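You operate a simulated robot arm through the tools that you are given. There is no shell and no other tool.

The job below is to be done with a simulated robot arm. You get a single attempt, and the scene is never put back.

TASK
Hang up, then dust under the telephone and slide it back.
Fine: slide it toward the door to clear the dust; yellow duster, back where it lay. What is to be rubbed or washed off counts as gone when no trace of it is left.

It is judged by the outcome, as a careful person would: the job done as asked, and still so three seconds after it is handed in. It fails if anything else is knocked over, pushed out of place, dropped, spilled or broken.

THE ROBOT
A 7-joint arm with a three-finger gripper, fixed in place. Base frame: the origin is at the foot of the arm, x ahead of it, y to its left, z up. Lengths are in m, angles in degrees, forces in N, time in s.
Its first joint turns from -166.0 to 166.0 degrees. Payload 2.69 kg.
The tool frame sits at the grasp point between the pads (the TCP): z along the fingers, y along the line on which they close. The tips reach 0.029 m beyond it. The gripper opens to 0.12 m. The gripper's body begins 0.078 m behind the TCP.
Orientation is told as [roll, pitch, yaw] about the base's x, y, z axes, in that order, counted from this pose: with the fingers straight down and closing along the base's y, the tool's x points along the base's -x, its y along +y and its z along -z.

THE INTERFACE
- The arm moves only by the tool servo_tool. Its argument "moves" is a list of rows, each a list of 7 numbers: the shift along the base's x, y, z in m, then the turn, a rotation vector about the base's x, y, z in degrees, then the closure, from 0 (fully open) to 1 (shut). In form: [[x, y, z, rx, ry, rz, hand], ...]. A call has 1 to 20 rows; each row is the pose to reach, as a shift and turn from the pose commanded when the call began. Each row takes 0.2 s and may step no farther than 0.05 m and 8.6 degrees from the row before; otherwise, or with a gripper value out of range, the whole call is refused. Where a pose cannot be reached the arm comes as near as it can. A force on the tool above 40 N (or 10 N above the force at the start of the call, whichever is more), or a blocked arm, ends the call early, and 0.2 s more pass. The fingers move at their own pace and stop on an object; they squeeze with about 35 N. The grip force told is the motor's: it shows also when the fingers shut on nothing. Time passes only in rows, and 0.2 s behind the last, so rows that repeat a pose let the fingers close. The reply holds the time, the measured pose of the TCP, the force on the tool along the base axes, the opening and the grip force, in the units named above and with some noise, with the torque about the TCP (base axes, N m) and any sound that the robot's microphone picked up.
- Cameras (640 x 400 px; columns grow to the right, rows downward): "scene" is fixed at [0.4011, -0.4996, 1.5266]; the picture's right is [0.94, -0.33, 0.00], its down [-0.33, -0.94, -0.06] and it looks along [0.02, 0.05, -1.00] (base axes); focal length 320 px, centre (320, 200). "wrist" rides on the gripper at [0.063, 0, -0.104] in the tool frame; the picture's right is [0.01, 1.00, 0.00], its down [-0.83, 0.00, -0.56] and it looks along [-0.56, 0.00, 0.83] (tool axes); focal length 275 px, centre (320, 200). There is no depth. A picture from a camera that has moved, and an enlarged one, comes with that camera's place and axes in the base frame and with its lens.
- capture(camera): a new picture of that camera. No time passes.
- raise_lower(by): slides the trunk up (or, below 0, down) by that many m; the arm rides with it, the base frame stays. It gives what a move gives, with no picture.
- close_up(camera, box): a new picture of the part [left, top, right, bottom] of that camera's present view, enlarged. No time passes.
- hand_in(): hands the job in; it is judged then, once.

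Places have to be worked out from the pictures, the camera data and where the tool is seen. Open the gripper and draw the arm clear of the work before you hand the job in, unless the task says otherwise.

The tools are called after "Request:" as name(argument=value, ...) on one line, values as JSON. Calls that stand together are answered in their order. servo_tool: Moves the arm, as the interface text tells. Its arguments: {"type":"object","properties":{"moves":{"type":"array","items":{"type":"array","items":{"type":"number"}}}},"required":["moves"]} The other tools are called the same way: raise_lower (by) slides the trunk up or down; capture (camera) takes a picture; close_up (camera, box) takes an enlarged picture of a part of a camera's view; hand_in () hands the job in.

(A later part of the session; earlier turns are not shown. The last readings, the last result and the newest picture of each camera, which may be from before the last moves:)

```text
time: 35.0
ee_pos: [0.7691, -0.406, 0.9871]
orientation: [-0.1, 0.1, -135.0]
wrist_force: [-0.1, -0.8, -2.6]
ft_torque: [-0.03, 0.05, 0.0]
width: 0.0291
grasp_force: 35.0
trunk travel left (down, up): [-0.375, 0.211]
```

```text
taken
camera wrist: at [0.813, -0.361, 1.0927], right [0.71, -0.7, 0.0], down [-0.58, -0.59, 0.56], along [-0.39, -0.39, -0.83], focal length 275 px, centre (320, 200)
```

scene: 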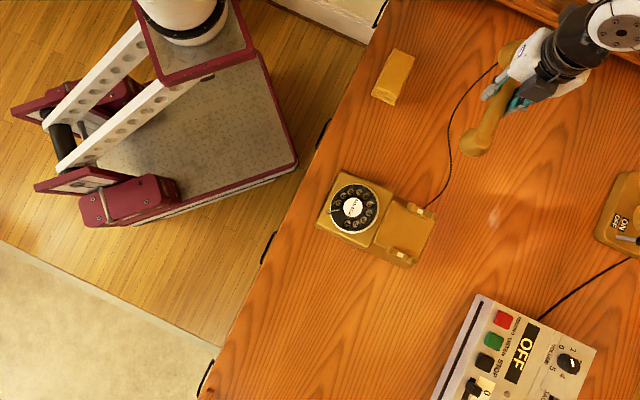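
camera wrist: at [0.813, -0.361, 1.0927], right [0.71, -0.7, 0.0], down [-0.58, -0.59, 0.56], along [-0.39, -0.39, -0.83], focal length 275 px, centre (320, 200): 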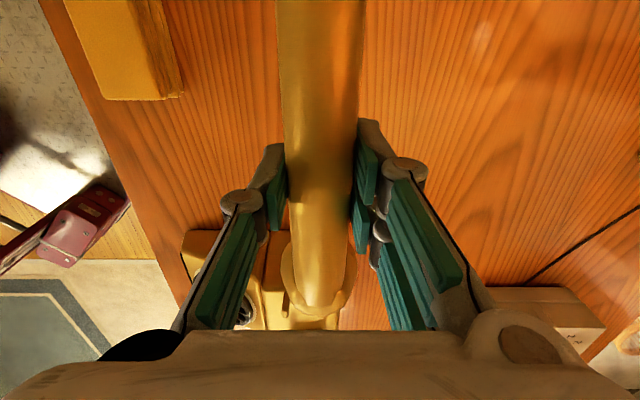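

Handset held securely. I carry it at the same height and yaw to above the cradle mid (0.560,-0.588).

Request:
servo_tool(moves=[[-0.015, -0.013, 0, 0, 0, 0, 1], [-0.04, -0.035, 0, 0, 0, 0, 1], [-0.07, -0.061, 0, 0, 0, 0, 1], [-0.1, -0.087, 0, 0, 0, 0, 1], [-0.13, -0.113, 0, 0, 0, 0, 1], [-0.16, -0.139, 0, 0, 0, 0, 1], [-0.185, -0.161, 0, 0, 0, 0, 1], [-0.2, -0.174, 0, 0, 0, 0, 1], [-0.2094, -0.1824, 0, 0, 0, 0, 1], [-0.2094, -0.1824, 0, 0, 0, 0, 1]])

Request:
capture(camera="wrist")

Request:
capture(camera="scene")

```text
time: 37.2
ee_pos: [0.5588, -0.5882, 0.9862]
orientation: [-0.2, 0.0, -134.9]
wrist_force: [-0.9, 0.6, -2.2]
ft_torque: [-0.04, -0.02, -0.02]
width: 0.029
grasp_force: 35.0
trunk travel left (down, up): [-0.375, 0.211]
```

```text
taken
camera wrist: at [0.6038, -0.5434, 1.0928], right [0.71, -0.7, 0.0], down [-0.58, -0.59, 0.56], along [-0.39, -0.39, -0.83], focal length 275 px, centre (320, 200)
```

wrist: 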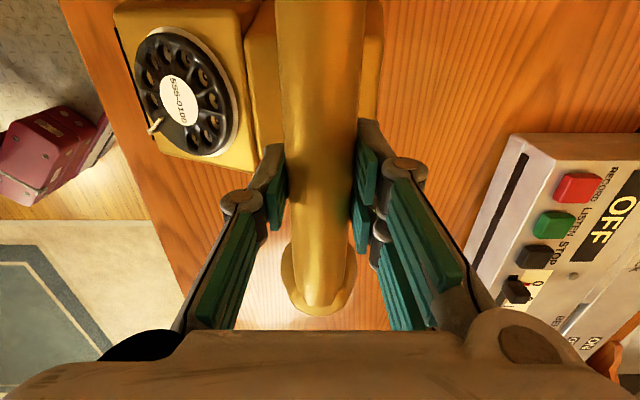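

```text
taken
```

scene: 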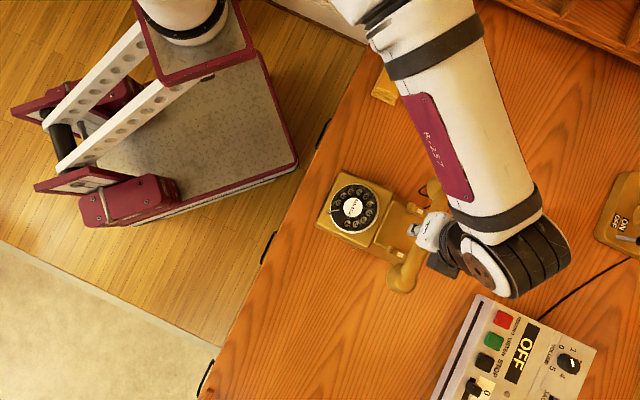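

Aligned laterally to within about 1 mm. I lower to TCP z≈0.915, just above the post tops, and check.

Request:
servo_tool(moves=[[0.0003, -0.0003, -0.02, 0, 0, 0, 1], [0.0003, -0.0003, -0.04, 0, 0, 0, 1], [0.0003, -0.0003, -0.055, 0, 0, 0, 1], [0.0003, -0.0003, -0.065, 0, 0, 0, 1], [0.0003, -0.0003, -0.071, 0, 0, 0, 1], [0.0003, -0.0003, -0.071, 0, 0, 0, 1]])

Request:
capture(camera="wrist")

Request:
close_up(camera="wrist", box=[220, 0, 420, 160])

Request:
close_up(camera="scene", box=[310, 160, 470, 300])

```text
time: 38.6
ee_pos: [0.5602, -0.589, 0.9152]
orientation: [-0.1, 0.1, -135.0]
wrist_force: [0.1, -1.0, -4.8]
ft_torque: [0.01, 0.01, 0.03]
width: 0.029
grasp_force: 34.9
trunk travel left (down, up): [-0.375, 0.211]
```

```text
taken
camera wrist: at [0.6057, -0.5439, 1.0199], right [0.71, -0.7, 0.0], down [-0.58, -0.59, 0.56], along [-0.39, -0.39, -0.83], focal length 275 px, centre (320, 200)
```

wrist: 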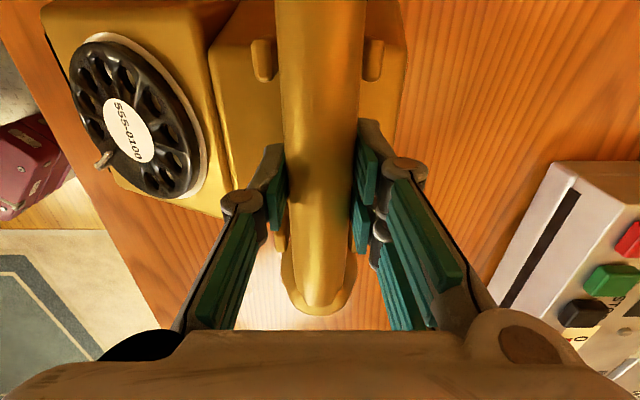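

```text
2.50 times, centred on (320, 80) of wrist
camera zoom: at [0.6057, -0.5439, 1.0199], right [0.71, -0.7, 0.0], down [-0.58, -0.59, 0.56], along [-0.39, -0.39, -0.83], focal length 688 px, centre (320, 500)
```

zoom: 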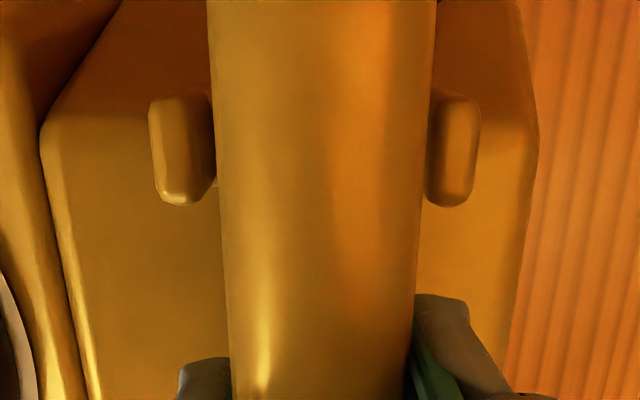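

```text
2.86 times, centred on (390, 230) of scene
camera zoom: at [0.4011, -0.4996, 1.5266], right [0.94, -0.33, 0.0], down [-0.33, -0.94, -0.06], along [0.02, 0.05, -1.0], focal length 914 px, centre (120, 114)
```

zoom: 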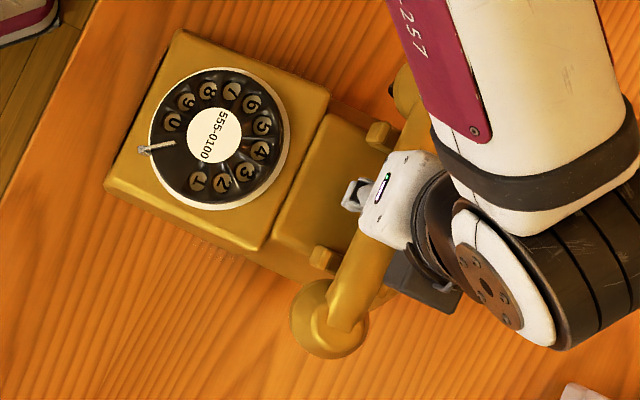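

The posts sit about 1 mm toward the dial relative to the handle centre; I correct that and lower in small steps.

Request:
servo_tool(moves=[[-0.0007, 0.0007, -0.002, 0, 0, 0, 1], [-0.0007, 0.0007, -0.005, 0, 0, 0, 1], [-0.0007, 0.0007, -0.008, 0, 0, 0, 1], [-0.0007, 0.0007, -0.011, 0, 0, 0, 1], [-0.0007, 0.0007, -0.013, 0, 0, 0, 1], [-0.0007, 0.0007, -0.013, 0, 0, 0, 1]])

Request:
close_up(camera="wrist", box=[220, 0, 420, 160])

```text
time: 40.0
ee_pos: [0.5596, -0.5874, 0.9028]
orientation: [-0.1, 0.0, -135.1]
wrist_force: [-0.2, 0.3, -3.7]
ft_torque: [-0.03, 0.01, 0.01]
width: 0.0288
grasp_force: 35.2
trunk travel left (down, up): [-0.375, 0.211]
```

```text
2.50 times, centred on (320, 80) of wrist
camera zoom: at [0.604, -0.543, 1.0075], right [0.71, -0.7, 0.0], down [-0.59, -0.59, 0.56], along [-0.39, -0.39, -0.83], focal length 688 px, centre (320, 500)
```

zoom: 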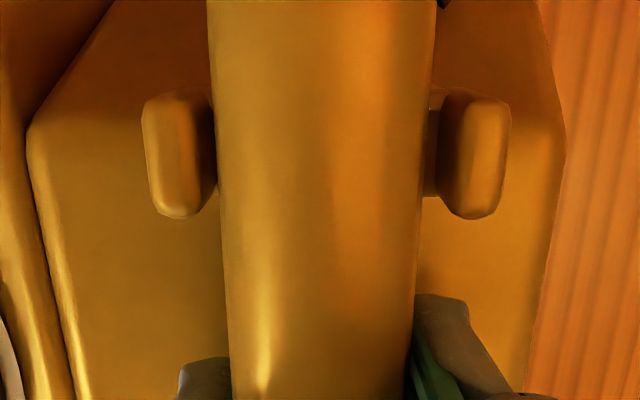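

The shift overdid it by about 1 mm; I move back 0.8 mm and keep lowering.

Request:
servo_tool(moves=[[0.0006, -0.0006, 0, 0, 0, 0, 1], [0.0006, -0.0006, -0.002, 0, 0, 0, 1], [0.0006, -0.0006, -0.004, 0, 0, 0, 1], [0.0006, -0.0006, -0.005, 0, 0, 0, 1], [0.0006, -0.0006, -0.005, 0, 0, 0, 1]])

Request:
close_up(camera="wrist", box=[220, 0, 420, 160])

```text
time: 41.2
ee_pos: [0.5602, -0.5884, 0.8989]
orientation: [0.0, 0.0, -135.1]
wrist_force: [1.1, 2.0, 17.4]
ft_torque: [0.49, -0.26, 0.0]
width: 0.029
grasp_force: 35.3
trunk travel left (down, up): [-0.375, 0.211]
```

```text
2.50 times, centred on (320, 80) of wrist
camera zoom: at [0.6046, -0.5432, 1.0046], right [0.71, -0.7, 0.0], down [-0.59, -0.59, 0.56], along [-0.39, -0.4, -0.83], focal length 688 px, centre (320, 500)
```

zoom: 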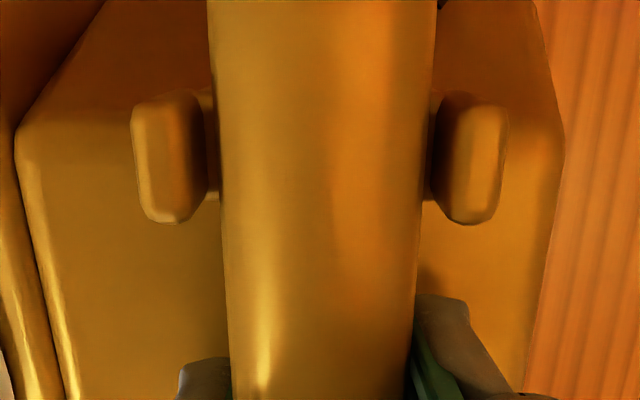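

Contact: +17 N with the handle seated between the posts (the torque shows it rests on both brackets). Keeping hold of the handle, I'll ease off slightly and try a short 24 mm drag toward the door to see whether the phone slides with it.

Request:
servo_tool(moves=[[0, 0, 0.0005, 0, 0, 0, 1], [0, 0, 0.001, 0, 0, 0, 1], [0, 0, 0.001, 0, 0, 0, 1]])

Request:
close_up(camera="scene", box=[310, 160, 470, 300])

```text
time: 42.0
ee_pos: [0.5598, -0.5887, 0.8992]
orientation: [0.1, 0.0, -135.0]
wrist_force: [3.5, 0.2, 18.8]
ft_torque: [-0.2, -0.01, -0.01]
width: 0.0291
grasp_force: 35.5
trunk travel left (down, up): [-0.375, 0.211]
```

```text
2.86 times, centred on (390, 230) of scene
camera zoom: at [0.4011, -0.4996, 1.5266], right [0.94, -0.33, 0.0], down [-0.33, -0.94, -0.06], along [0.02, 0.05, -1.0], focal length 914 px, centre (120, 114)
```

zoom: 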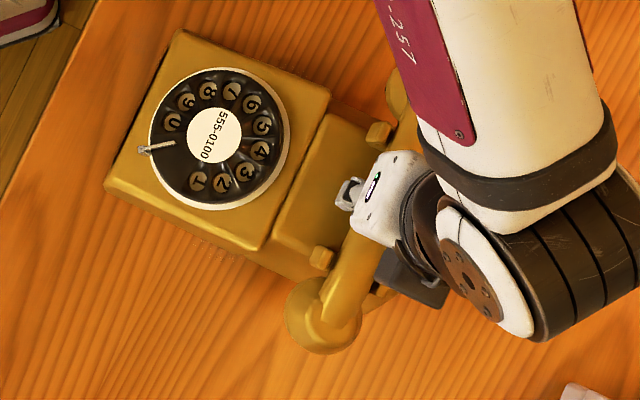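

Still pressing ~19 N; I lift another 1.5 mm to lighten it before dragging.

Request:
servo_tool(moves=[[0, 0, 0.0007, 0, 0, 0, 1], [0, 0, 0.0015, 0, 0, 0, 1], [0, 0, 0.0015, 0, 0, 0, 1]])

```text
time: 42.8
ee_pos: [0.5589, -0.5877, 0.8987]
orientation: [-0.1, 0.0, -135.0]
wrist_force: [4.4, -0.4, 9.5]
ft_torque: [-0.37, 0.03, 0.18]
width: 0.0291
grasp_force: 35.2
trunk travel left (down, up): [-0.375, 0.211]
```

About 10 N of press now. I do the trial drag of 24 mm toward the door.

Request:
servo_tool(moves=[[-0.0008, -0.0039, 0, 0, 0, 0, 1], [-0.0017, -0.0078, 0, 0, 0, 0, 1], [-0.0025, -0.0117, 0, 0, 0, 0, 1], [-0.0033, -0.0156, 0, 0, 0, 0, 1], [-0.0042, -0.0195, 0, 0, 0, 0, 1], [-0.005, -0.0235, 0, 0, 0, 0, 1]])

Request:
close_up(camera="scene", box=[310, 160, 470, 300])

Request:
capture(camera="wrist")

```text
time: 44.2
ee_pos: [0.5541, -0.613, 0.8988]
orientation: [-0.2, 0.0, -134.9]
wrist_force: [2.0, 7.7, -7.7]
ft_torque: [0.07, 0.02, -0.3]
width: 0.0289
grasp_force: 34.6
trunk travel left (down, up): [-0.375, 0.211]
```

```text
2.86 times, centred on (390, 230) of scene
camera zoom: at [0.4011, -0.4996, 1.5266], right [0.94, -0.33, 0.0], down [-0.33, -0.94, -0.06], along [0.02, 0.05, -1.0], focal length 914 px, centre (120, 114)
```

zoom: 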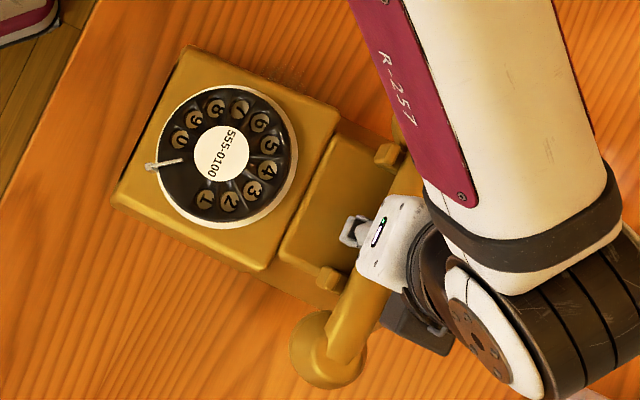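

```text
taken
camera wrist: at [0.5992, -0.5682, 1.0042], right [0.71, -0.7, 0.0], down [-0.58, -0.59, 0.56], along [-0.39, -0.39, -0.83], focal length 275 px, centre (320, 200)
```

wrist: 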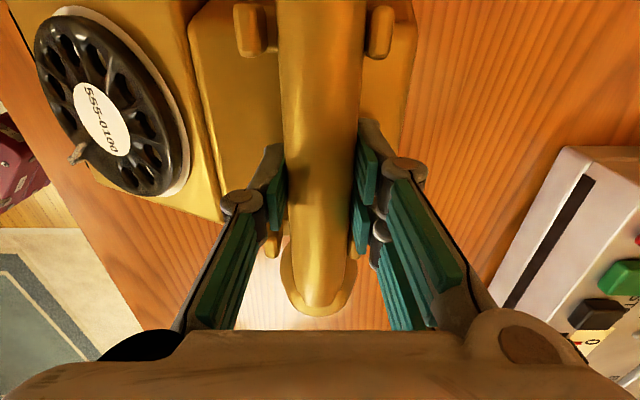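

It works: the phone follows, with about 1 cm of play along the handset axis. I press 1 mm lower and continue the slide toward the door in slow steps.

Request:
servo_tool(moves=[[-0.002, -0.007, -0.001, 0, 0, 0, 1], [-0.004, -0.014, -0.0012, 0, 0, 0, 1], [-0.006, -0.021, -0.0012, 0, 0, 0, 1], [-0.008, -0.028, -0.0012, 0, 0, 0, 1], [-0.01, -0.035, -0.0012, 0, 0, 0, 1], [-0.012, -0.042, -0.0012, 0, 0, 0, 1], [-0.014, -0.049, -0.0012, 0, 0, 0, 1], [-0.016, -0.056, -0.0012, 0, 0, 0, 1], [-0.018, -0.063, -0.0012, 0, 0, 0, 1], [-0.02, -0.07, -0.0012, 0, 0, 0, 1]])

Request:
capture(camera="scene")

Request:
capture(camera="wrist")

```text
time: 46.4
ee_pos: [0.5348, -0.6825, 0.8993]
orientation: [0.0, -0.1, -135.0]
wrist_force: [0.6, 10.6, -2.6]
ft_torque: [0.14, -0.03, -0.46]
width: 0.0291
grasp_force: 34.5
trunk travel left (down, up): [-0.375, 0.211]
```

```text
taken
```

scene: 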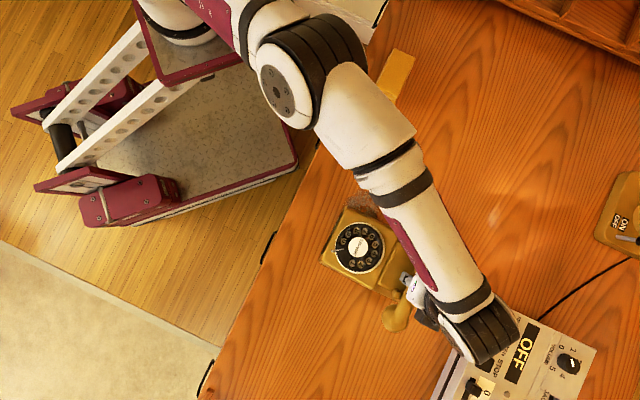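

```text
taken
camera wrist: at [0.5794, -0.6369, 1.0041], right [0.71, -0.7, 0.0], down [-0.58, -0.59, 0.56], along [-0.39, -0.39, -0.83], focal length 275 px, centre (320, 200)
```

wrist: 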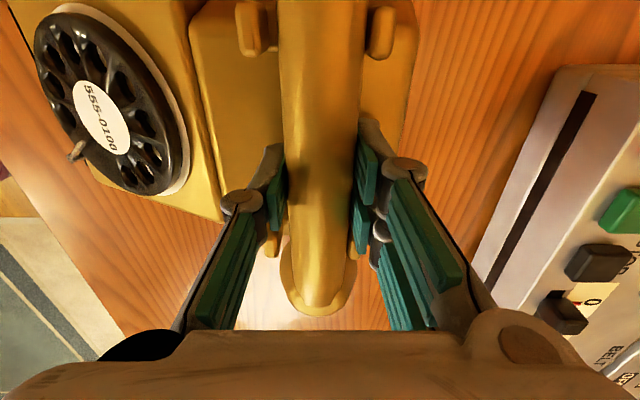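

The phone follows steadily and a dark dust patch starts to show at scene (368,205). I continue about 0.115 m more in the same direction.

Request:
servo_tool(moves=[[-0.002, -0.007, 0, 0, 0, 0, 1], [-0.004, -0.014, 0, 0, 0, 0, 1], [-0.006, -0.021, 0, 0, 0, 0, 1], [-0.008, -0.028, 0, 0, 0, 0, 1], [-0.01, -0.035, 0, 0, 0, 0, 1], [-0.012, -0.042, 0, 0, 0, 0, 1], [-0.014, -0.049, 0, 0, 0, 0, 1], [-0.016, -0.056, 0, 0, 0, 0, 1], [-0.018, -0.063, 0, 0, 0, 0, 1], [-0.02, -0.07, 0, 0, 0, 0, 1]])

Request:
capture(camera="scene")

Request:
capture(camera="wrist")

```text
time: 48.6
ee_pos: [0.5096, -0.709, 0.8987]
orientation: [0.1, 0.0, -135.0]
wrist_force: [14.9, 3.2, 13.6]
ft_torque: [0.36, -0.63, -0.63]
width: 0.0289
grasp_force: 34.8
out of reach, approached as far as the arm can: row 4, 5, 6, 7, 8, 9, 10
trunk travel left (down, up): [-0.375, 0.211]
```

```text
taken
```

scene: 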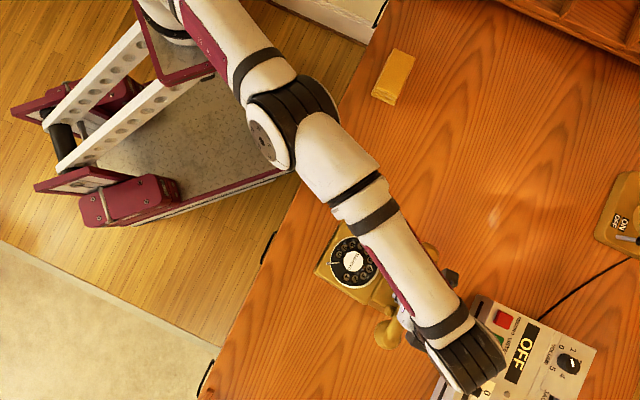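

```text
taken
camera wrist: at [0.5536, -0.6632, 1.0034], right [0.71, -0.7, 0.0], down [-0.59, -0.59, 0.56], along [-0.39, -0.4, -0.83], focal length 275 px, centre (320, 200)
```

wrist: 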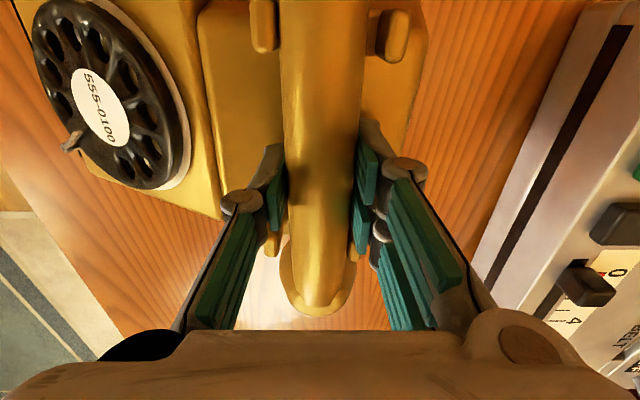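

The arm reached its limit with this wrist flip (wrist beyond the tool) after the phone moved about 0.11 m. I relax the side load a little and check the forces before letting go.

Request:
servo_tool(moves=[[0.001, 0.0005, 0, 0, 0, 0, 1], [0.002, 0.001, 0, 0, 0, 0, 1], [0.002, 0.001, 0, 0, 0, 0, 1]])

Request:
close_up(camera="wrist", box=[180, 0, 460, 180])

Request:
close_up(camera="scene", box=[300, 190, 480, 370])

```text
time: 49.4
ee_pos: [0.5087, -0.7075, 0.8983]
orientation: [0.1, -0.3, -135.1]
wrist_force: [12.1, -15.7, 16.5]
ft_torque: [-0.12, -0.51, -0.85]
width: 0.029
grasp_force: 35.0
trunk travel left (down, up): [-0.375, 0.211]
```

```text
2.22 times, centred on (320, 90) of wrist
camera zoom: at [0.5537, -0.6628, 1.0031], right [0.71, -0.7, 0.0], down [-0.59, -0.59, 0.56], along [-0.39, -0.4, -0.83], focal length 612 px, centre (320, 444)
```

zoom: 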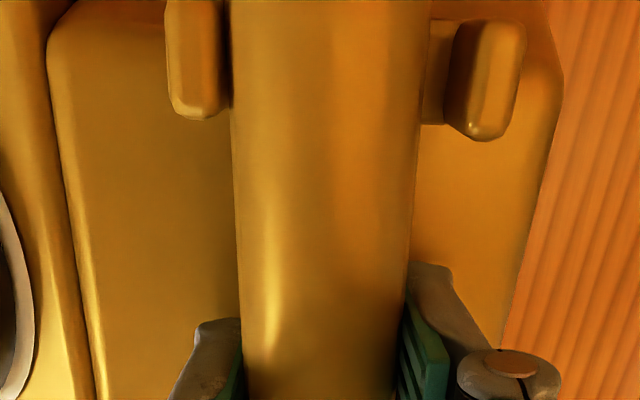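

```text
2.22 times, centred on (390, 280) of scene
camera zoom: at [0.4011, -0.4996, 1.5266], right [0.94, -0.33, 0.0], down [-0.33, -0.94, -0.06], along [0.02, 0.05, -1.0], focal length 711 px, centre (164, 22)
```

zoom: 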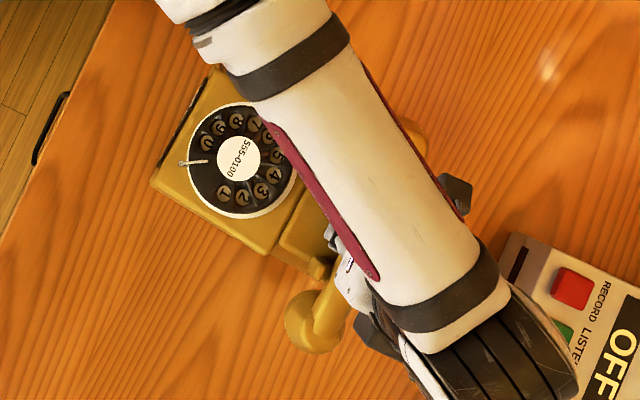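

The handle leans on the dial-side post with some press, but it's seated (z 0.898, +16 N). I open the fingers to about 60 mm and then look.

Request:
servo_tool(moves=[[0, 0, 0, 0, 0, 0, 0.7], [0, 0, 0, 0, 0, 0, 0.6], [0, 0, 0, 0, 0, 0, 0.5], [0, 0, 0, 0, 0, 0, 0.5]])

Request:
capture(camera="wrist")

```text
time: 50.4
ee_pos: [0.509, -0.7068, 0.897]
orientation: [-0.1, 0.0, -135.0]
wrist_force: [-0.2, 0.5, -0.2]
ft_torque: [-0.01, -0.01, 0.0]
width: 0.06
grasp_force: 0.1
trunk travel left (down, up): [-0.375, 0.211]
```

```text
taken
camera wrist: at [0.5542, -0.6617, 1.002], right [0.71, -0.7, 0.0], down [-0.58, -0.59, 0.56], along [-0.39, -0.39, -0.83], focal length 275 px, centre (320, 200)
```

wrist: 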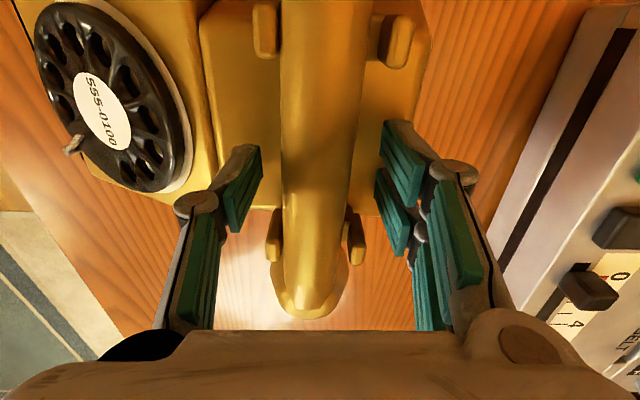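

Released; the handset sits in the cradle. I rise straight up and away to see the whole table.

Request:
servo_tool(moves=[[0, 0, 0.02, 0, 0, 0, 0.5], [0, 0, 0.05, 0, 0, 0, 0.5], [0, 0, 0.09, 0, 0, 0, 0.5], [0, 0, 0.13, 0, 0, 0, 0.5], [0.01, 0.04, 0.16, 0, 0, 0, 0.5], [0.03, 0.08, 0.18, 0, 0, 0, 0.4], [0.05, 0.12, 0.2, 0, 0, 0, 0.3], [0.08, 0.15, 0.22, 0, 0, 0, 0.2], [0.11, 0.18, 0.24, 0, 0, 0, 0.1], [0.14, 0.21, 0.26, 0, 0, 0, 0], [0.17, 0.25, 0.26, 0, 0, 0, 0], [0.2, 0.29, 0.26, 0, 0, 0, 0]])

Request:
capture(camera="scene")

Request:
capture(camera="wrist")

Request:
close_up(camera="scene", box=[300, 150, 480, 350])

```text
refused: row 5 steps farther than a row can; nothing moved
```

```text
taken
```

scene: 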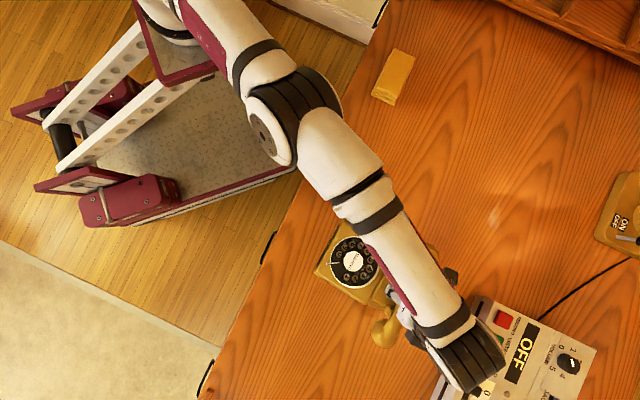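

```text
taken
camera wrist: at [0.5542, -0.6617, 1.002], right [0.71, -0.7, 0.0], down [-0.58, -0.59, 0.56], along [-0.39, -0.39, -0.83], focal length 275 px, centre (320, 200)
```

wrist: 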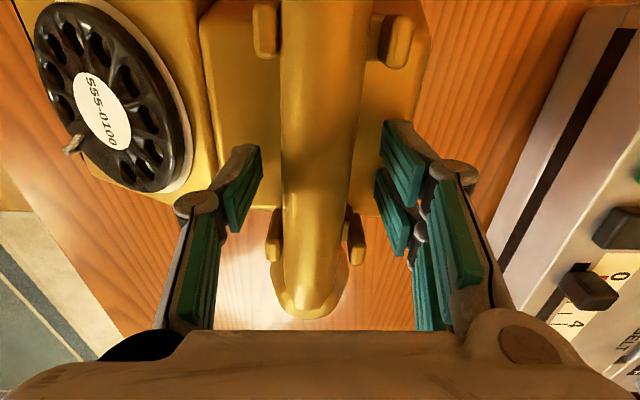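

```text
2.00 times, centred on (390, 250) of scene
camera zoom: at [0.4011, -0.4996, 1.5266], right [0.94, -0.33, 0.0], down [-0.33, -0.94, -0.06], along [0.02, 0.05, -1.0], focal length 640 px, centre (180, 100)
```

zoom: 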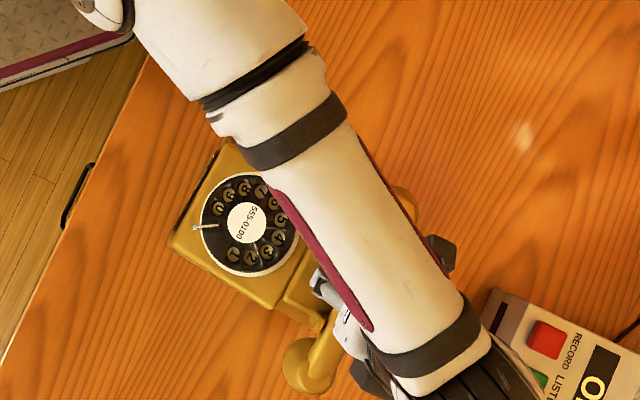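

A row stepped too far, so nothing moved. I send smaller steps.

Request:
servo_tool(moves=[[0, 0, 0.02, 0, 0, 0, 0.5], [0, 0, 0.05, 0, 0, 0, 0.5], [0, 0, 0.09, 0, 0, 0, 0.5], [0, 0, 0.13, 0, 0, 0, 0.5], [0.01, 0.03, 0.155, 0, 0, 0, 0.5], [0.03, 0.06, 0.175, 0, 0, 0, 0.4], [0.05, 0.09, 0.195, 0, 0, 0, 0.3], [0.075, 0.12, 0.21, 0, 0, 0, 0.2], [0.1, 0.15, 0.225, 0, 0, 0, 0.1], [0.125, 0.18, 0.24, 0, 0, 0, 0], [0.15, 0.22, 0.25, 0, 0, 0, 0], [0.18, 0.25, 0.25, 0, 0, 0, 0], [0.2, 0.29, 0.25, 0, 0, 0, 0]])

Request:
capture(camera="scene")

Request:
capture(camera="wrist")

Request:
close_up(camera="scene", box=[300, 150, 480, 350])

```text
time: 53.2
ee_pos: [0.7665, -0.4694, 1.162]
orientation: [-0.2, 0.1, -135.1]
wrist_force: [-0.9, 0.2, 0.3]
ft_torque: [0.11, -0.08, -0.01]
width: 0.1204
grasp_force: 0.1
out of reach, approached as far as the arm can: row 2, 3, 4, 6, 7, 8, 9, 10, 11, 12, 13
trunk travel left (down, up): [-0.375, 0.211]
```

```text
taken
```

scene: 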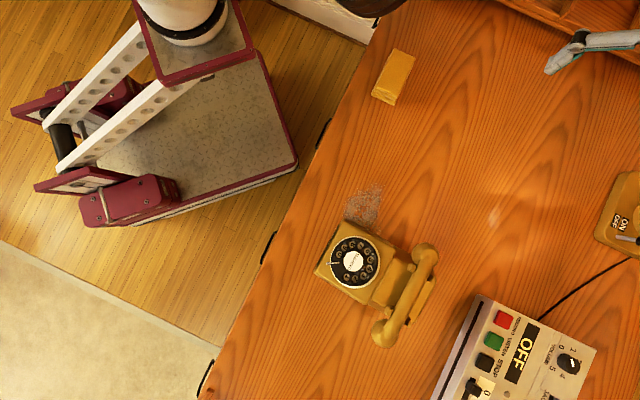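

```text
taken
camera wrist: at [0.811, -0.4242, 1.2673], right [0.71, -0.71, 0.0], down [-0.59, -0.59, 0.56], along [-0.39, -0.39, -0.83], focal length 275 px, centre (320, 200)
```

wrist: 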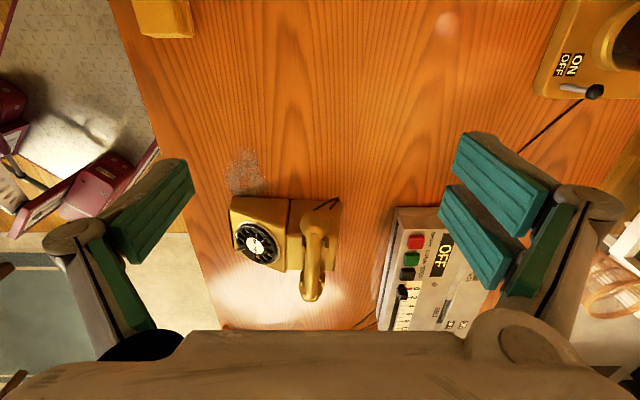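

```text
2.00 times, centred on (390, 250) of scene
camera zoom: at [0.4011, -0.4996, 1.5266], right [0.94, -0.33, 0.0], down [-0.33, -0.94, -0.06], along [0.02, 0.05, -1.0], focal length 640 px, centre (180, 100)
```

zoom: 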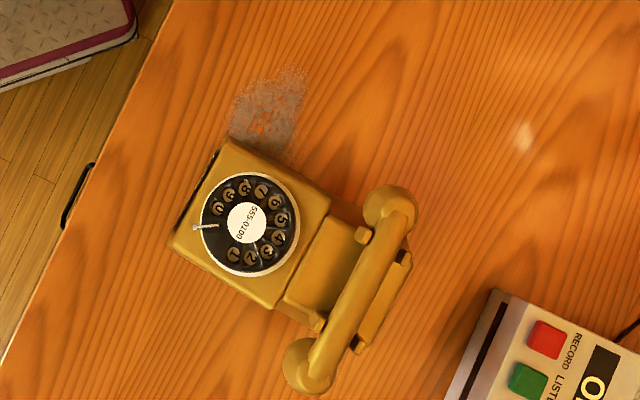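

Hung up and the dust patch is showing at roughly (0.46–0.55, -0.47…-0.57), but part of it is still under the phone, so it must slide further. Reach got worse with height, so I raise the trunk 0.15 m to gain reach.

Request:
raise_lower(by=0.15)

```text
time: 55.0
ee_pos: [0.6531, -0.4696, 1.3099]
orientation: [0.1, 0.0, -135.1]
wrist_force: [0.4, -0.9, 1.3]
ft_torque: [0.02, -0.01, -0.02]
width: 0.1198
grasp_force: 0.1
trunk travel left (down, up): [-0.525, 0.061]
```

Now I test the reach in free air: move to above the phone and on toward where it must go, staying well above everything.

Request:
servo_tool(moves=[[-0.015, -0.025, -0.033, 0, 0, 0, 0.4], [-0.03, -0.05, -0.066, 0, 0, 0, 0.4], [-0.045, -0.075, -0.1, 0, 0, 0, 0.4], [-0.06, -0.1, -0.133, 0, 0, 0, 0.4], [-0.075, -0.125, -0.166, 0, 0, 0, 0.4], [-0.09, -0.15, -0.2, 0, 0, 0, 0.4], [-0.105, -0.175, -0.233, 0, 0, 0, 0.4], [-0.12, -0.2, -0.265, 0, 0, 0, 0.4], [-0.133, -0.22, -0.29, 0, 0, 0, 0.4]])

Request:
servo_tool(moves=[[-0.012, -0.035, 0, 0, 0, 0, 0.4], [-0.024, -0.07, 0, 0, 0, 0, 0.4], [-0.036, -0.105, 0, 0, 0, 0, 0.4]])

Request:
capture(camera="wrist")

```text
time: 57.0
ee_pos: [0.5106, -0.6581, 1.0258]
orientation: [0.1, 0.0, -135.0]
wrist_force: [-0.6, 1.2, 0.3]
ft_torque: [-0.06, 0.0, -0.01]
width: 0.0719
grasp_force: 0.0
out of reach, approached as far as the arm can: row 7, 8, 9
trunk travel left (down, up): [-0.525, 0.061]
```

```text
time: 57.8
ee_pos: [0.4571, -0.6835, 1.0226]
orientation: [-0.1, 0.0, -135.0]
wrist_force: [-1.2, -0.1, -0.2]
ft_torque: [0.03, -0.01, -0.01]
width: 0.0721
grasp_force: 0.1
out of reach, approached as far as the arm can: row 1, 2, 3
trunk travel left (down, up): [-0.525, 0.061]
```

```text
taken
camera wrist: at [0.5009, -0.6382, 1.1273], right [0.71, -0.7, 0.0], down [-0.59, -0.59, 0.56], along [-0.39, -0.4, -0.83], focal length 275 px, centre (320, 200)
```

wrist: 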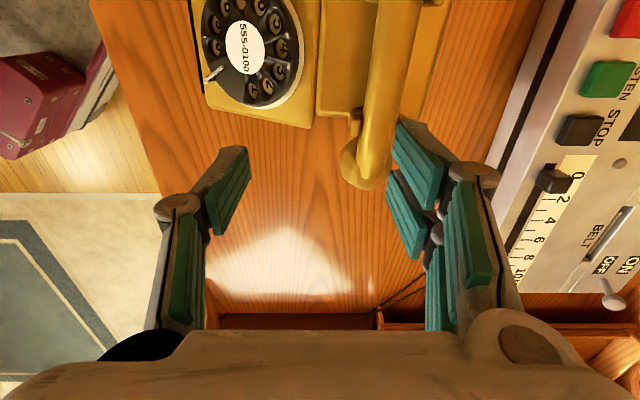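

Raising didn't help (reach got shorter). I look at the arm's posture to understand which way to go.

Request:
capture(camera="scene")

```text
taken
```

scene: 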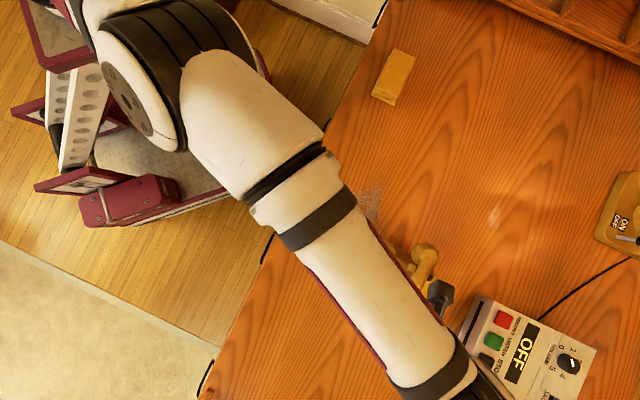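

The arm is in a "flipped wrist" branch (hand folded back under a steep forearm), which my look-around turn caused and which shortens its reach. I'll undo that by retracing: first up and clear, then the trunk back down.

Request:
servo_tool(moves=[[0, 0, 0.03, 0, 0, 0, 0.4], [0.01, 0.02, 0.06, 0, 0, 0, 0.4], [0.03, 0.05, 0.09, 0, 0, 0, 0.4], [0.05, 0.08, 0.12, 0, 0, 0, 0.4], [0.07, 0.11, 0.15, 0, 0, 0, 0.4], [0.09, 0.14, 0.18, 0, 0, 0, 0.2], [0.11, 0.17, 0.21, 0, 0, 0, 0], [0.13, 0.2, 0.24, 0, 0, 0, 0], [0.15, 0.23, 0.26, 0, 0, 0, 0]])

Request:
raise_lower(by=-0.15)

Request:
capture(camera="scene")

```text
time: 59.8
ee_pos: [0.6352, -0.4909, 1.2934]
orientation: [-0.1, 0.0, -135.0]
wrist_force: [-0.4, -0.5, -1.1]
ft_torque: [0.1, -0.06, -0.01]
width: 0.1201
grasp_force: 0.1
out of reach, approached as far as the arm can: row 2, 3, 4, 5, 6, 7, 8, 9
trunk travel left (down, up): [-0.525, 0.061]
```

```text
time: 61.5
ee_pos: [0.7548, -0.4904, 1.145]
orientation: [0.0, 0.0, -135.1]
wrist_force: [0.2, 0.2, 0.2]
ft_torque: [-0.01, 0.01, 0.0]
width: 0.1203
grasp_force: 0.1
trunk travel left (down, up): [-0.375, 0.211]
```

```text
taken
```

scene: 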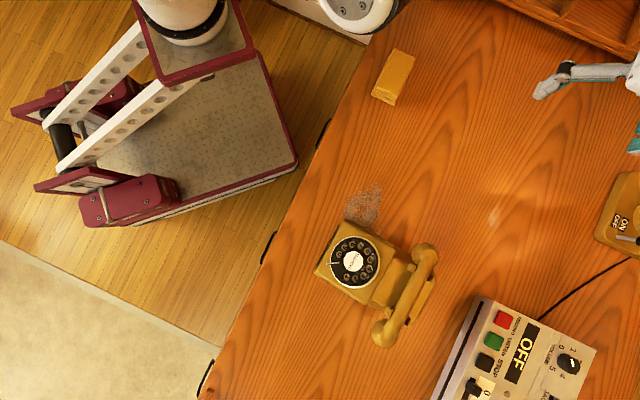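

Noted: the trunk swings on its linkage (raising moves the arm back ~0.11 m in x; lowering moves it forward). I now retrace my earlier look-around path to return the wrist to its normal branch.

Request:
servo_tool(moves=[[-0.02, 0.04, 0, 0, 0, 0, 0], [-0.04, 0.08, 0, 0, 0, 0, 0], [-0.055, 0.12, 0.003, 0, 0, 0, 0]])

Request:
servo_tool(moves=[[-0.03, -0.004, 0.004, 0, 0, -5.3, 0], [-0.075, -0.011, 0.01, 0, 0, -12.3, 0], [-0.12, -0.018, 0.016, 0, 0, -19.3, 0], [-0.165, -0.025, 0.022, 0, 0, -26.3, 0], [-0.21, -0.032, 0.028, 0, 0, -33.3, 0], [-0.255, -0.038, 0.034, 0, 0, -40.3, 0], [-0.3, -0.045, 0.04, 0, 0, -47.3, 0], [-0.345, -0.052, 0.046, 0, 0, -54.3, 0], [-0.39, -0.058, 0.052, 0, 0, -61.3, 0], [-0.434, -0.064, 0.056, 0, 0, -67.3, 0]])

Request:
capture(camera="scene")

```text
time: 62.3
ee_pos: [0.7803, -0.4523, 1.1647]
orientation: [-0.2, 0.2, -135.4]
wrist_force: [-2.1, -2.9, -0.5]
ft_torque: [0.24, -0.16, -0.05]
width: 0.1201
grasp_force: 0.0
out of reach, approached as far as the arm can: row 1, 2, 3
trunk travel left (down, up): [-0.375, 0.211]
```

```text
time: 64.5
ee_pos: [0.3449, -0.5106, 1.2202]
orientation: [-0.1, 0.0, 157.6]
wrist_force: [1.6, 0.4, 0.7]
ft_torque: [-0.04, 0.01, 0.01]
width: 0.1202
grasp_force: 0.1
out of reach, approached as far as the arm can: row 1, 2, 3
trunk travel left (down, up): [-0.375, 0.211]
```

```text
taken
```

scene: 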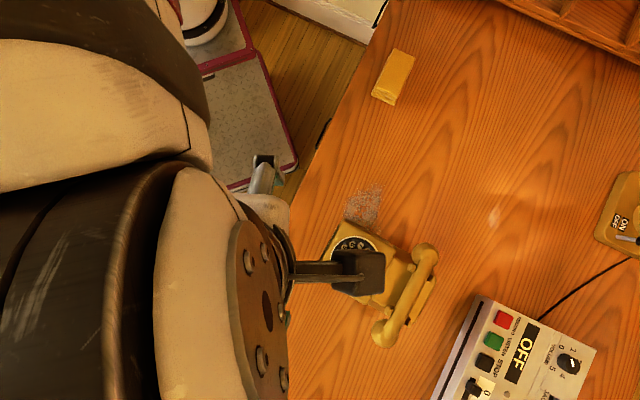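

Next I move to the look-around spot and re-apply the tilt I had then.

Request:
servo_tool(moves=[[-0.03, 0.03, -0.005, 0, 0, 0, 0], [-0.06, 0.06, -0.01, 0, 0, 0, 0], [-0.079, 0.077, -0.014, 0, 0, 0, 0], [-0.079, 0.077, -0.014, 3.1, 7.5, 0, 0], [-0.079, 0.077, -0.014, 6.2, 15.0, 0, 0], [-0.079, 0.077, -0.014, 9.3, 22.6, 0, 0], [-0.079, 0.077, -0.014, 12.4, 30.1, 0, 0], [-0.079, 0.077, -0.014, 15.5, 37.6, 0, 0]])

Request:
servo_tool(moves=[[0, 0, 0, 0, 0, 8, 0], [0, 0, 0, 0, 0, 16, 0], [0, 0, 0, 0, 0, 24, 0], [0, 0, 0, 0, 0, 32, 0], [0, 0, 0, 0, 0, 40, 0], [0, 0, 0, 0, 0, 48, 0], [0, 0, 0, 0, 0, 56, 0], [0, 0, 0, 0, 0, 64, 0], [0, 0, 0, 0, 0, 72, 0], [0, 0, 0, 0, 0, 80, 0], [0, 0, 0, 0, 0, 88, 0], [0, 0, 0, 0, 0, 96, 0], [0, 0, 0, 0, 0, 104, 0], [0, 0, 0, 0, 0, 112, 0], [0, 0, 0, 0, 0, 120, 0], [0, 0, 0, 0, 0, 128, 0]])

Request:
capture(camera="scene")

```text
time: 66.3
ee_pos: [0.2683, -0.4345, 1.2078]
orientation: [0.1, -40.8, 157.6]
wrist_force: [-1.1, 0.2, -0.6]
ft_torque: [0.0, -0.1, -0.01]
width: 0.1203
grasp_force: 0.2
trunk travel left (down, up): [-0.375, 0.211]
```

```text
time: 69.7
ee_pos: [0.2706, -0.4347, 1.2074]
orientation: [-0.1, -40.7, -74.2]
wrist_force: [1.2, -0.4, -0.9]
ft_torque: [0.01, 0.01, -0.05]
width: 0.12
grasp_force: 0.0
trunk travel left (down, up): [-0.375, 0.211]
```

```text
taken
```

scene: 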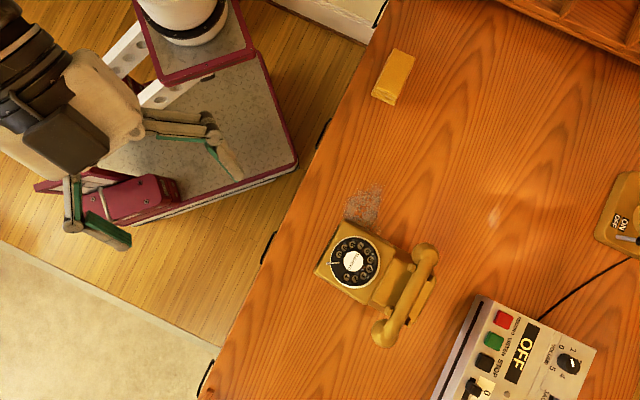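

The posture matches the earlier one at this stage. I finish the turn to yaw 0 and level the tool.

Request:
servo_tool(moves=[[0, 0, 0, 0, 0, 8, 0], [0, 0, 0, 0, 0, 16, 0], [0, 0, 0, 0, 0, 24, 0], [0, 0, 0, 0, 0, 32, 0], [0, 0, 0, 0, 0, 40, 0], [0, 0, 0, 0, 0, 48, 0], [0, 0, 0, 0, 0, 56, 0], [0, 0, 0, 0, 0, 64, 0], [0, 0, 0, 0, 0, 72, 0], [0, 0, 0, 0, 0, 74.2, 0]])

Request:
servo_tool(moves=[[0, 0, 0, 0, 8, 0, 0], [0, 0, 0, 0, 16, 0, 0], [0, 0, 0, 0, 24, 0, 0], [0, 0, 0, 0, 32, 0, 0], [0, 0, 0, 0, 40.7, 0, 0]])

Request:
capture(camera="scene")

```text
time: 71.9
ee_pos: [0.2681, -0.434, 1.2079]
orientation: [0.0, -40.6, -0.1]
wrist_force: [0.3, 0.3, 0.0]
ft_torque: [-0.01, -0.01, 0.01]
width: 0.1198
grasp_force: 0.1
trunk travel left (down, up): [-0.375, 0.211]
```

```text
refused: row 5 steps farther than a row can; nothing moved
```

```text
taken
```

scene: 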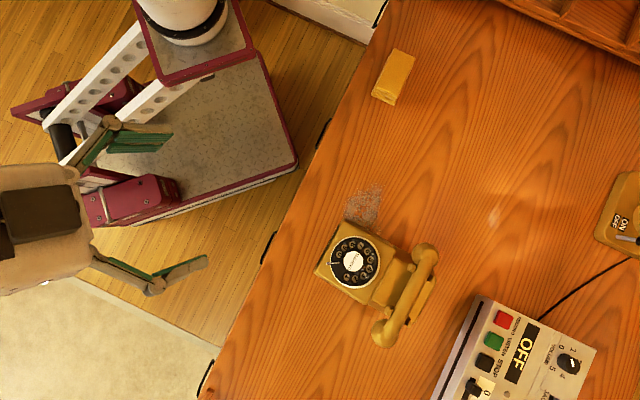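

Now level in allowed steps, then turn to yaw -135 with the tool vertical (so only the last joint turns).

Request:
servo_tool(moves=[[0, 0, 0, 0, 8, 0, 0], [0, 0, 0, 0, 16, 0, 0], [0, 0, 0, 0, 24, 0, 0], [0, 0, 0, 0, 32, 0, 0], [0, 0, 0, 0, 40, 0, 0], [0, 0, 0, 0, 40.6, 0, 0]])

Request:
servo_tool(moves=[[0, 0, 0, 0, 0, -8, 0], [0, 0, 0, 0, 0, -16, 0], [0, 0, 0, 0, 0, -24, 0], [0, 0, 0, 0, 0, -32, 0], [0, 0, 0, 0, 0, -40, 0], [0, 0, 0, 0, 0, -48, 0], [0, 0, 0, 0, 0, -56, 0], [0, 0, 0, 0, 0, -64, 0], [0, 0, 0, 0, 0, -72, 0], [0, 0, 0, 0, 0, -80, 0], [0, 0, 0, 0, 0, -88, 0], [0, 0, 0, 0, 0, -96, 0], [0, 0, 0, 0, 0, -104, 0], [0, 0, 0, 0, 0, -112, 0], [0, 0, 0, 0, 0, -120, 0], [0, 0, 0, 0, 0, -128, 0], [0, 0, 0, 0, 0, -135, 0]])

Request:
capture(camera="scene")

```text
time: 73.3
ee_pos: [0.2682, -0.4354, 1.2071]
orientation: [-0.1, 0.0, 0.0]
wrist_force: [0.6, 0.3, 0.2]
ft_torque: [0.01, -0.02, 0.01]
width: 0.12
grasp_force: 0.1
trunk travel left (down, up): [-0.375, 0.211]
```

```text
time: 76.9
ee_pos: [0.2689, -0.4353, 1.2072]
orientation: [-0.3, -0.1, -135.2]
wrist_force: [0.8, 0.5, -1.0]
ft_torque: [0.0, 0.02, 0.02]
width: 0.1199
grasp_force: 0.1
trunk travel left (down, up): [-0.375, 0.211]
```

```text
taken
```

scene: 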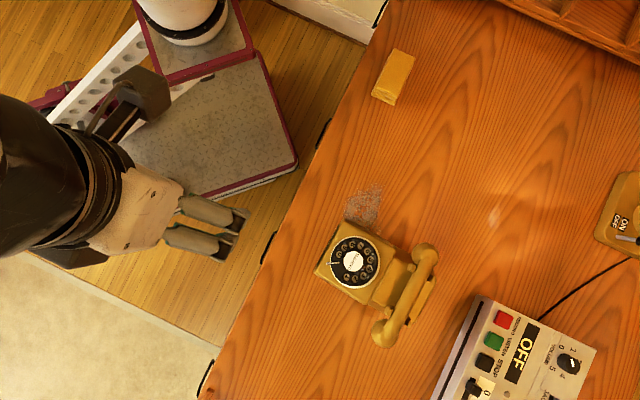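

Now I move over the phone's present position (handset mid about (0.52,-0.69)) at a safe height to see whether the reach is better in this branch.

Request:
servo_tool(moves=[[0.028, -0.028, -0.01, 0, 0, 0, 0], [0.056, -0.056, -0.02, 0, 0, 0, 0], [0.084, -0.084, -0.035, 0, 0, 0, 0], [0.112, -0.112, -0.05, 0, 0, 0, 0], [0.14, -0.14, -0.065, 0, 0, 0, 0], [0.168, -0.17, -0.08, 0, 0, 0, 0], [0.196, -0.2, -0.1, 0, 0, 0, 0], [0.224, -0.23, -0.12, 0, 0, 0, 0.2], [0.252, -0.257, -0.14, 0, 0, 0, 0.3], [0.252, -0.257, -0.157, 0, 0, 0, 0.4]])

Request:
capture(camera="scene")

Request:
capture(camera="wrist")

```text
time: 79.1
ee_pos: [0.5097, -0.6778, 1.0522]
orientation: [-0.2, -0.1, -135.1]
wrist_force: [0.6, 0.1, -0.1]
ft_torque: [-0.02, 0.04, 0.0]
width: 0.072
grasp_force: 0.0
out of reach, approached as far as the arm can: row 9, 10
trunk travel left (down, up): [-0.375, 0.211]
```

```text
taken
```

scene: 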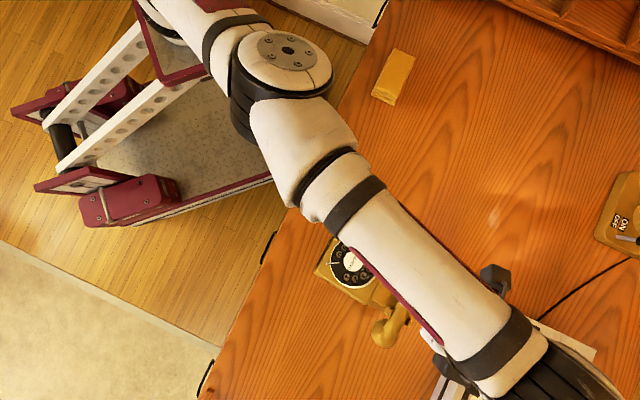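

```text
taken
camera wrist: at [0.5548, -0.6331, 1.1581], right [0.71, -0.7, 0.0], down [-0.58, -0.59, 0.56], along [-0.39, -0.39, -0.83], focal length 275 px, centre (320, 200)
```

wrist: 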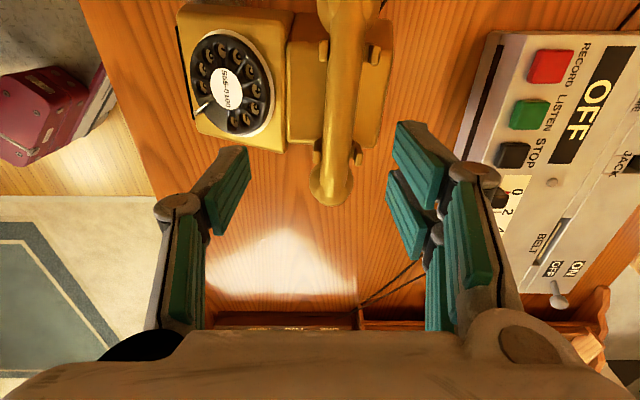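

The arm is simply near its outer limit there, so for the rest I'll push the phone from its near side (base edge at e1≈-0.045) with two spread, low fingertips, where reach is easy. I move to a point just beside the phone's duster-side flank, still high.

Request:
servo_tool(moves=[[0.005, 0.03, 0.02, 0, 0, 0, 0.5], [0.015, 0.06, 0.03, 0, 0, 0, 0.5], [0.03, 0.09, 0.03, 0, 0, 0, 0.5], [0.04, 0.115, 0.02, 0, 0, 0, 0.5], [0.0475, 0.1347, 0, 0, 0, 0, 0.5], [0.0475, 0.1347, -0.03, 0, 0, 0, 0.5], [0.0475, 0.1347, -0.06, 0, 0, 0, 0.5]])

Request:
capture(camera="wrist")

Request:
capture(camera="scene")

```text
time: 80.7
ee_pos: [0.5579, -0.5444, 0.994]
orientation: [0.0, -0.1, -135.1]
wrist_force: [0.2, 1.2, -0.6]
ft_torque: [0.02, -0.02, -0.01]
width: 0.0598
grasp_force: 0.2
trunk travel left (down, up): [-0.375, 0.211]
```

```text
taken
camera wrist: at [0.6033, -0.4996, 1.0998], right [0.71, -0.71, 0.0], down [-0.58, -0.59, 0.56], along [-0.39, -0.39, -0.83], focal length 275 px, centre (320, 200)
```

wrist: 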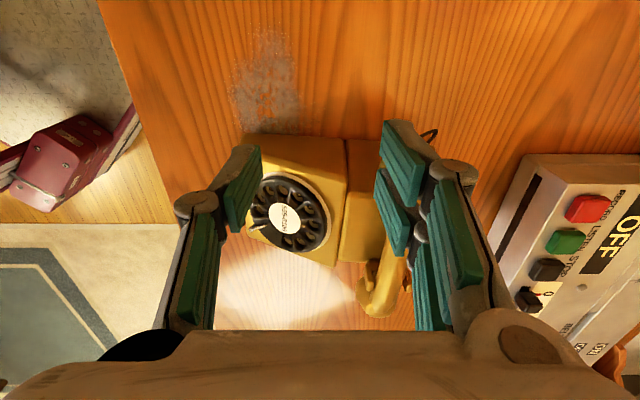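

```text
taken
```

scene: 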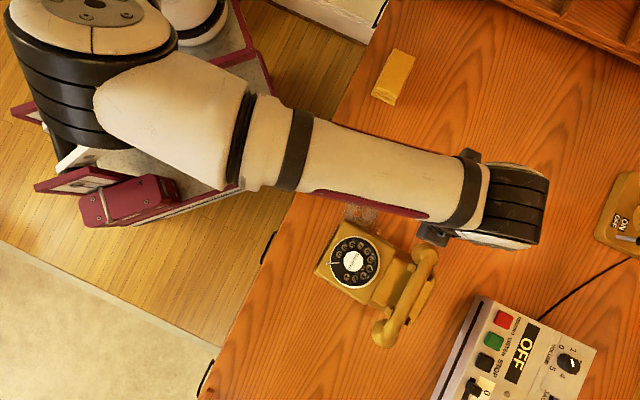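

I lower beside the phone so the tips are ~35 mm above the table, fingers 60 mm apart.

Request:
servo_tool(moves=[[0, 0, -0.04, 0, 0, 0, 0.5], [0, 0, -0.08, 0, 0, 0, 0.5], [0, 0, -0.12, 0, 0, 0, 0.5], [0, 0, -0.145, 0, 0, 0, 0.5], [0, 0, -0.154, 0, 0, 0, 0.5], [-0.007, -0.007, -0.154, 0, 0, 0, 0.5], [-0.014, -0.014, -0.154, 0, 0, 0, 0.5], [-0.021, -0.021, -0.154, 0, 0, 0, 0.5], [-0.026, -0.026, -0.154, 0, 0, 0, 0.5]])

Request:
capture(camera="wrist")

Request:
close_up(camera="scene", box=[300, 150, 480, 350])

```text
time: 82.7
ee_pos: [0.5333, -0.5693, 0.8378]
orientation: [-0.1, -0.2, -135.1]
wrist_force: [-0.6, 0.0, 0.1]
ft_torque: [-0.02, 0.04, 0.01]
width: 0.0599
grasp_force: 0.0
trunk travel left (down, up): [-0.375, 0.211]
```

```text
taken
camera wrist: at [0.5764, -0.5245, 0.9441], right [0.71, -0.7, 0.0], down [-0.58, -0.59, 0.56], along [-0.39, -0.39, -0.83], focal length 275 px, centre (320, 200)
```

wrist: 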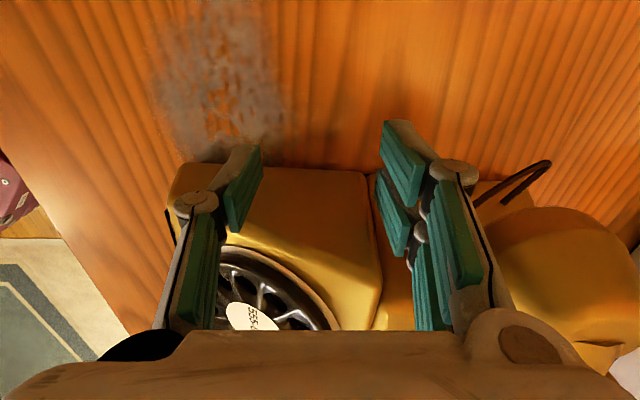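

```text
2.00 times, centred on (390, 250) of scene
camera zoom: at [0.4011, -0.4996, 1.5266], right [0.94, -0.33, 0.0], down [-0.33, -0.94, -0.06], along [0.02, 0.05, -1.0], focal length 640 px, centre (180, 100)
```

zoom: 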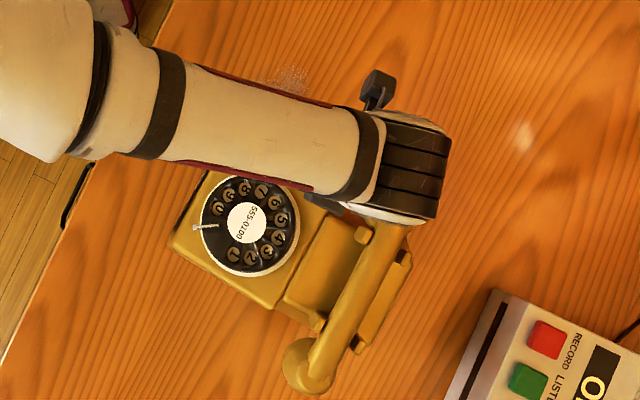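

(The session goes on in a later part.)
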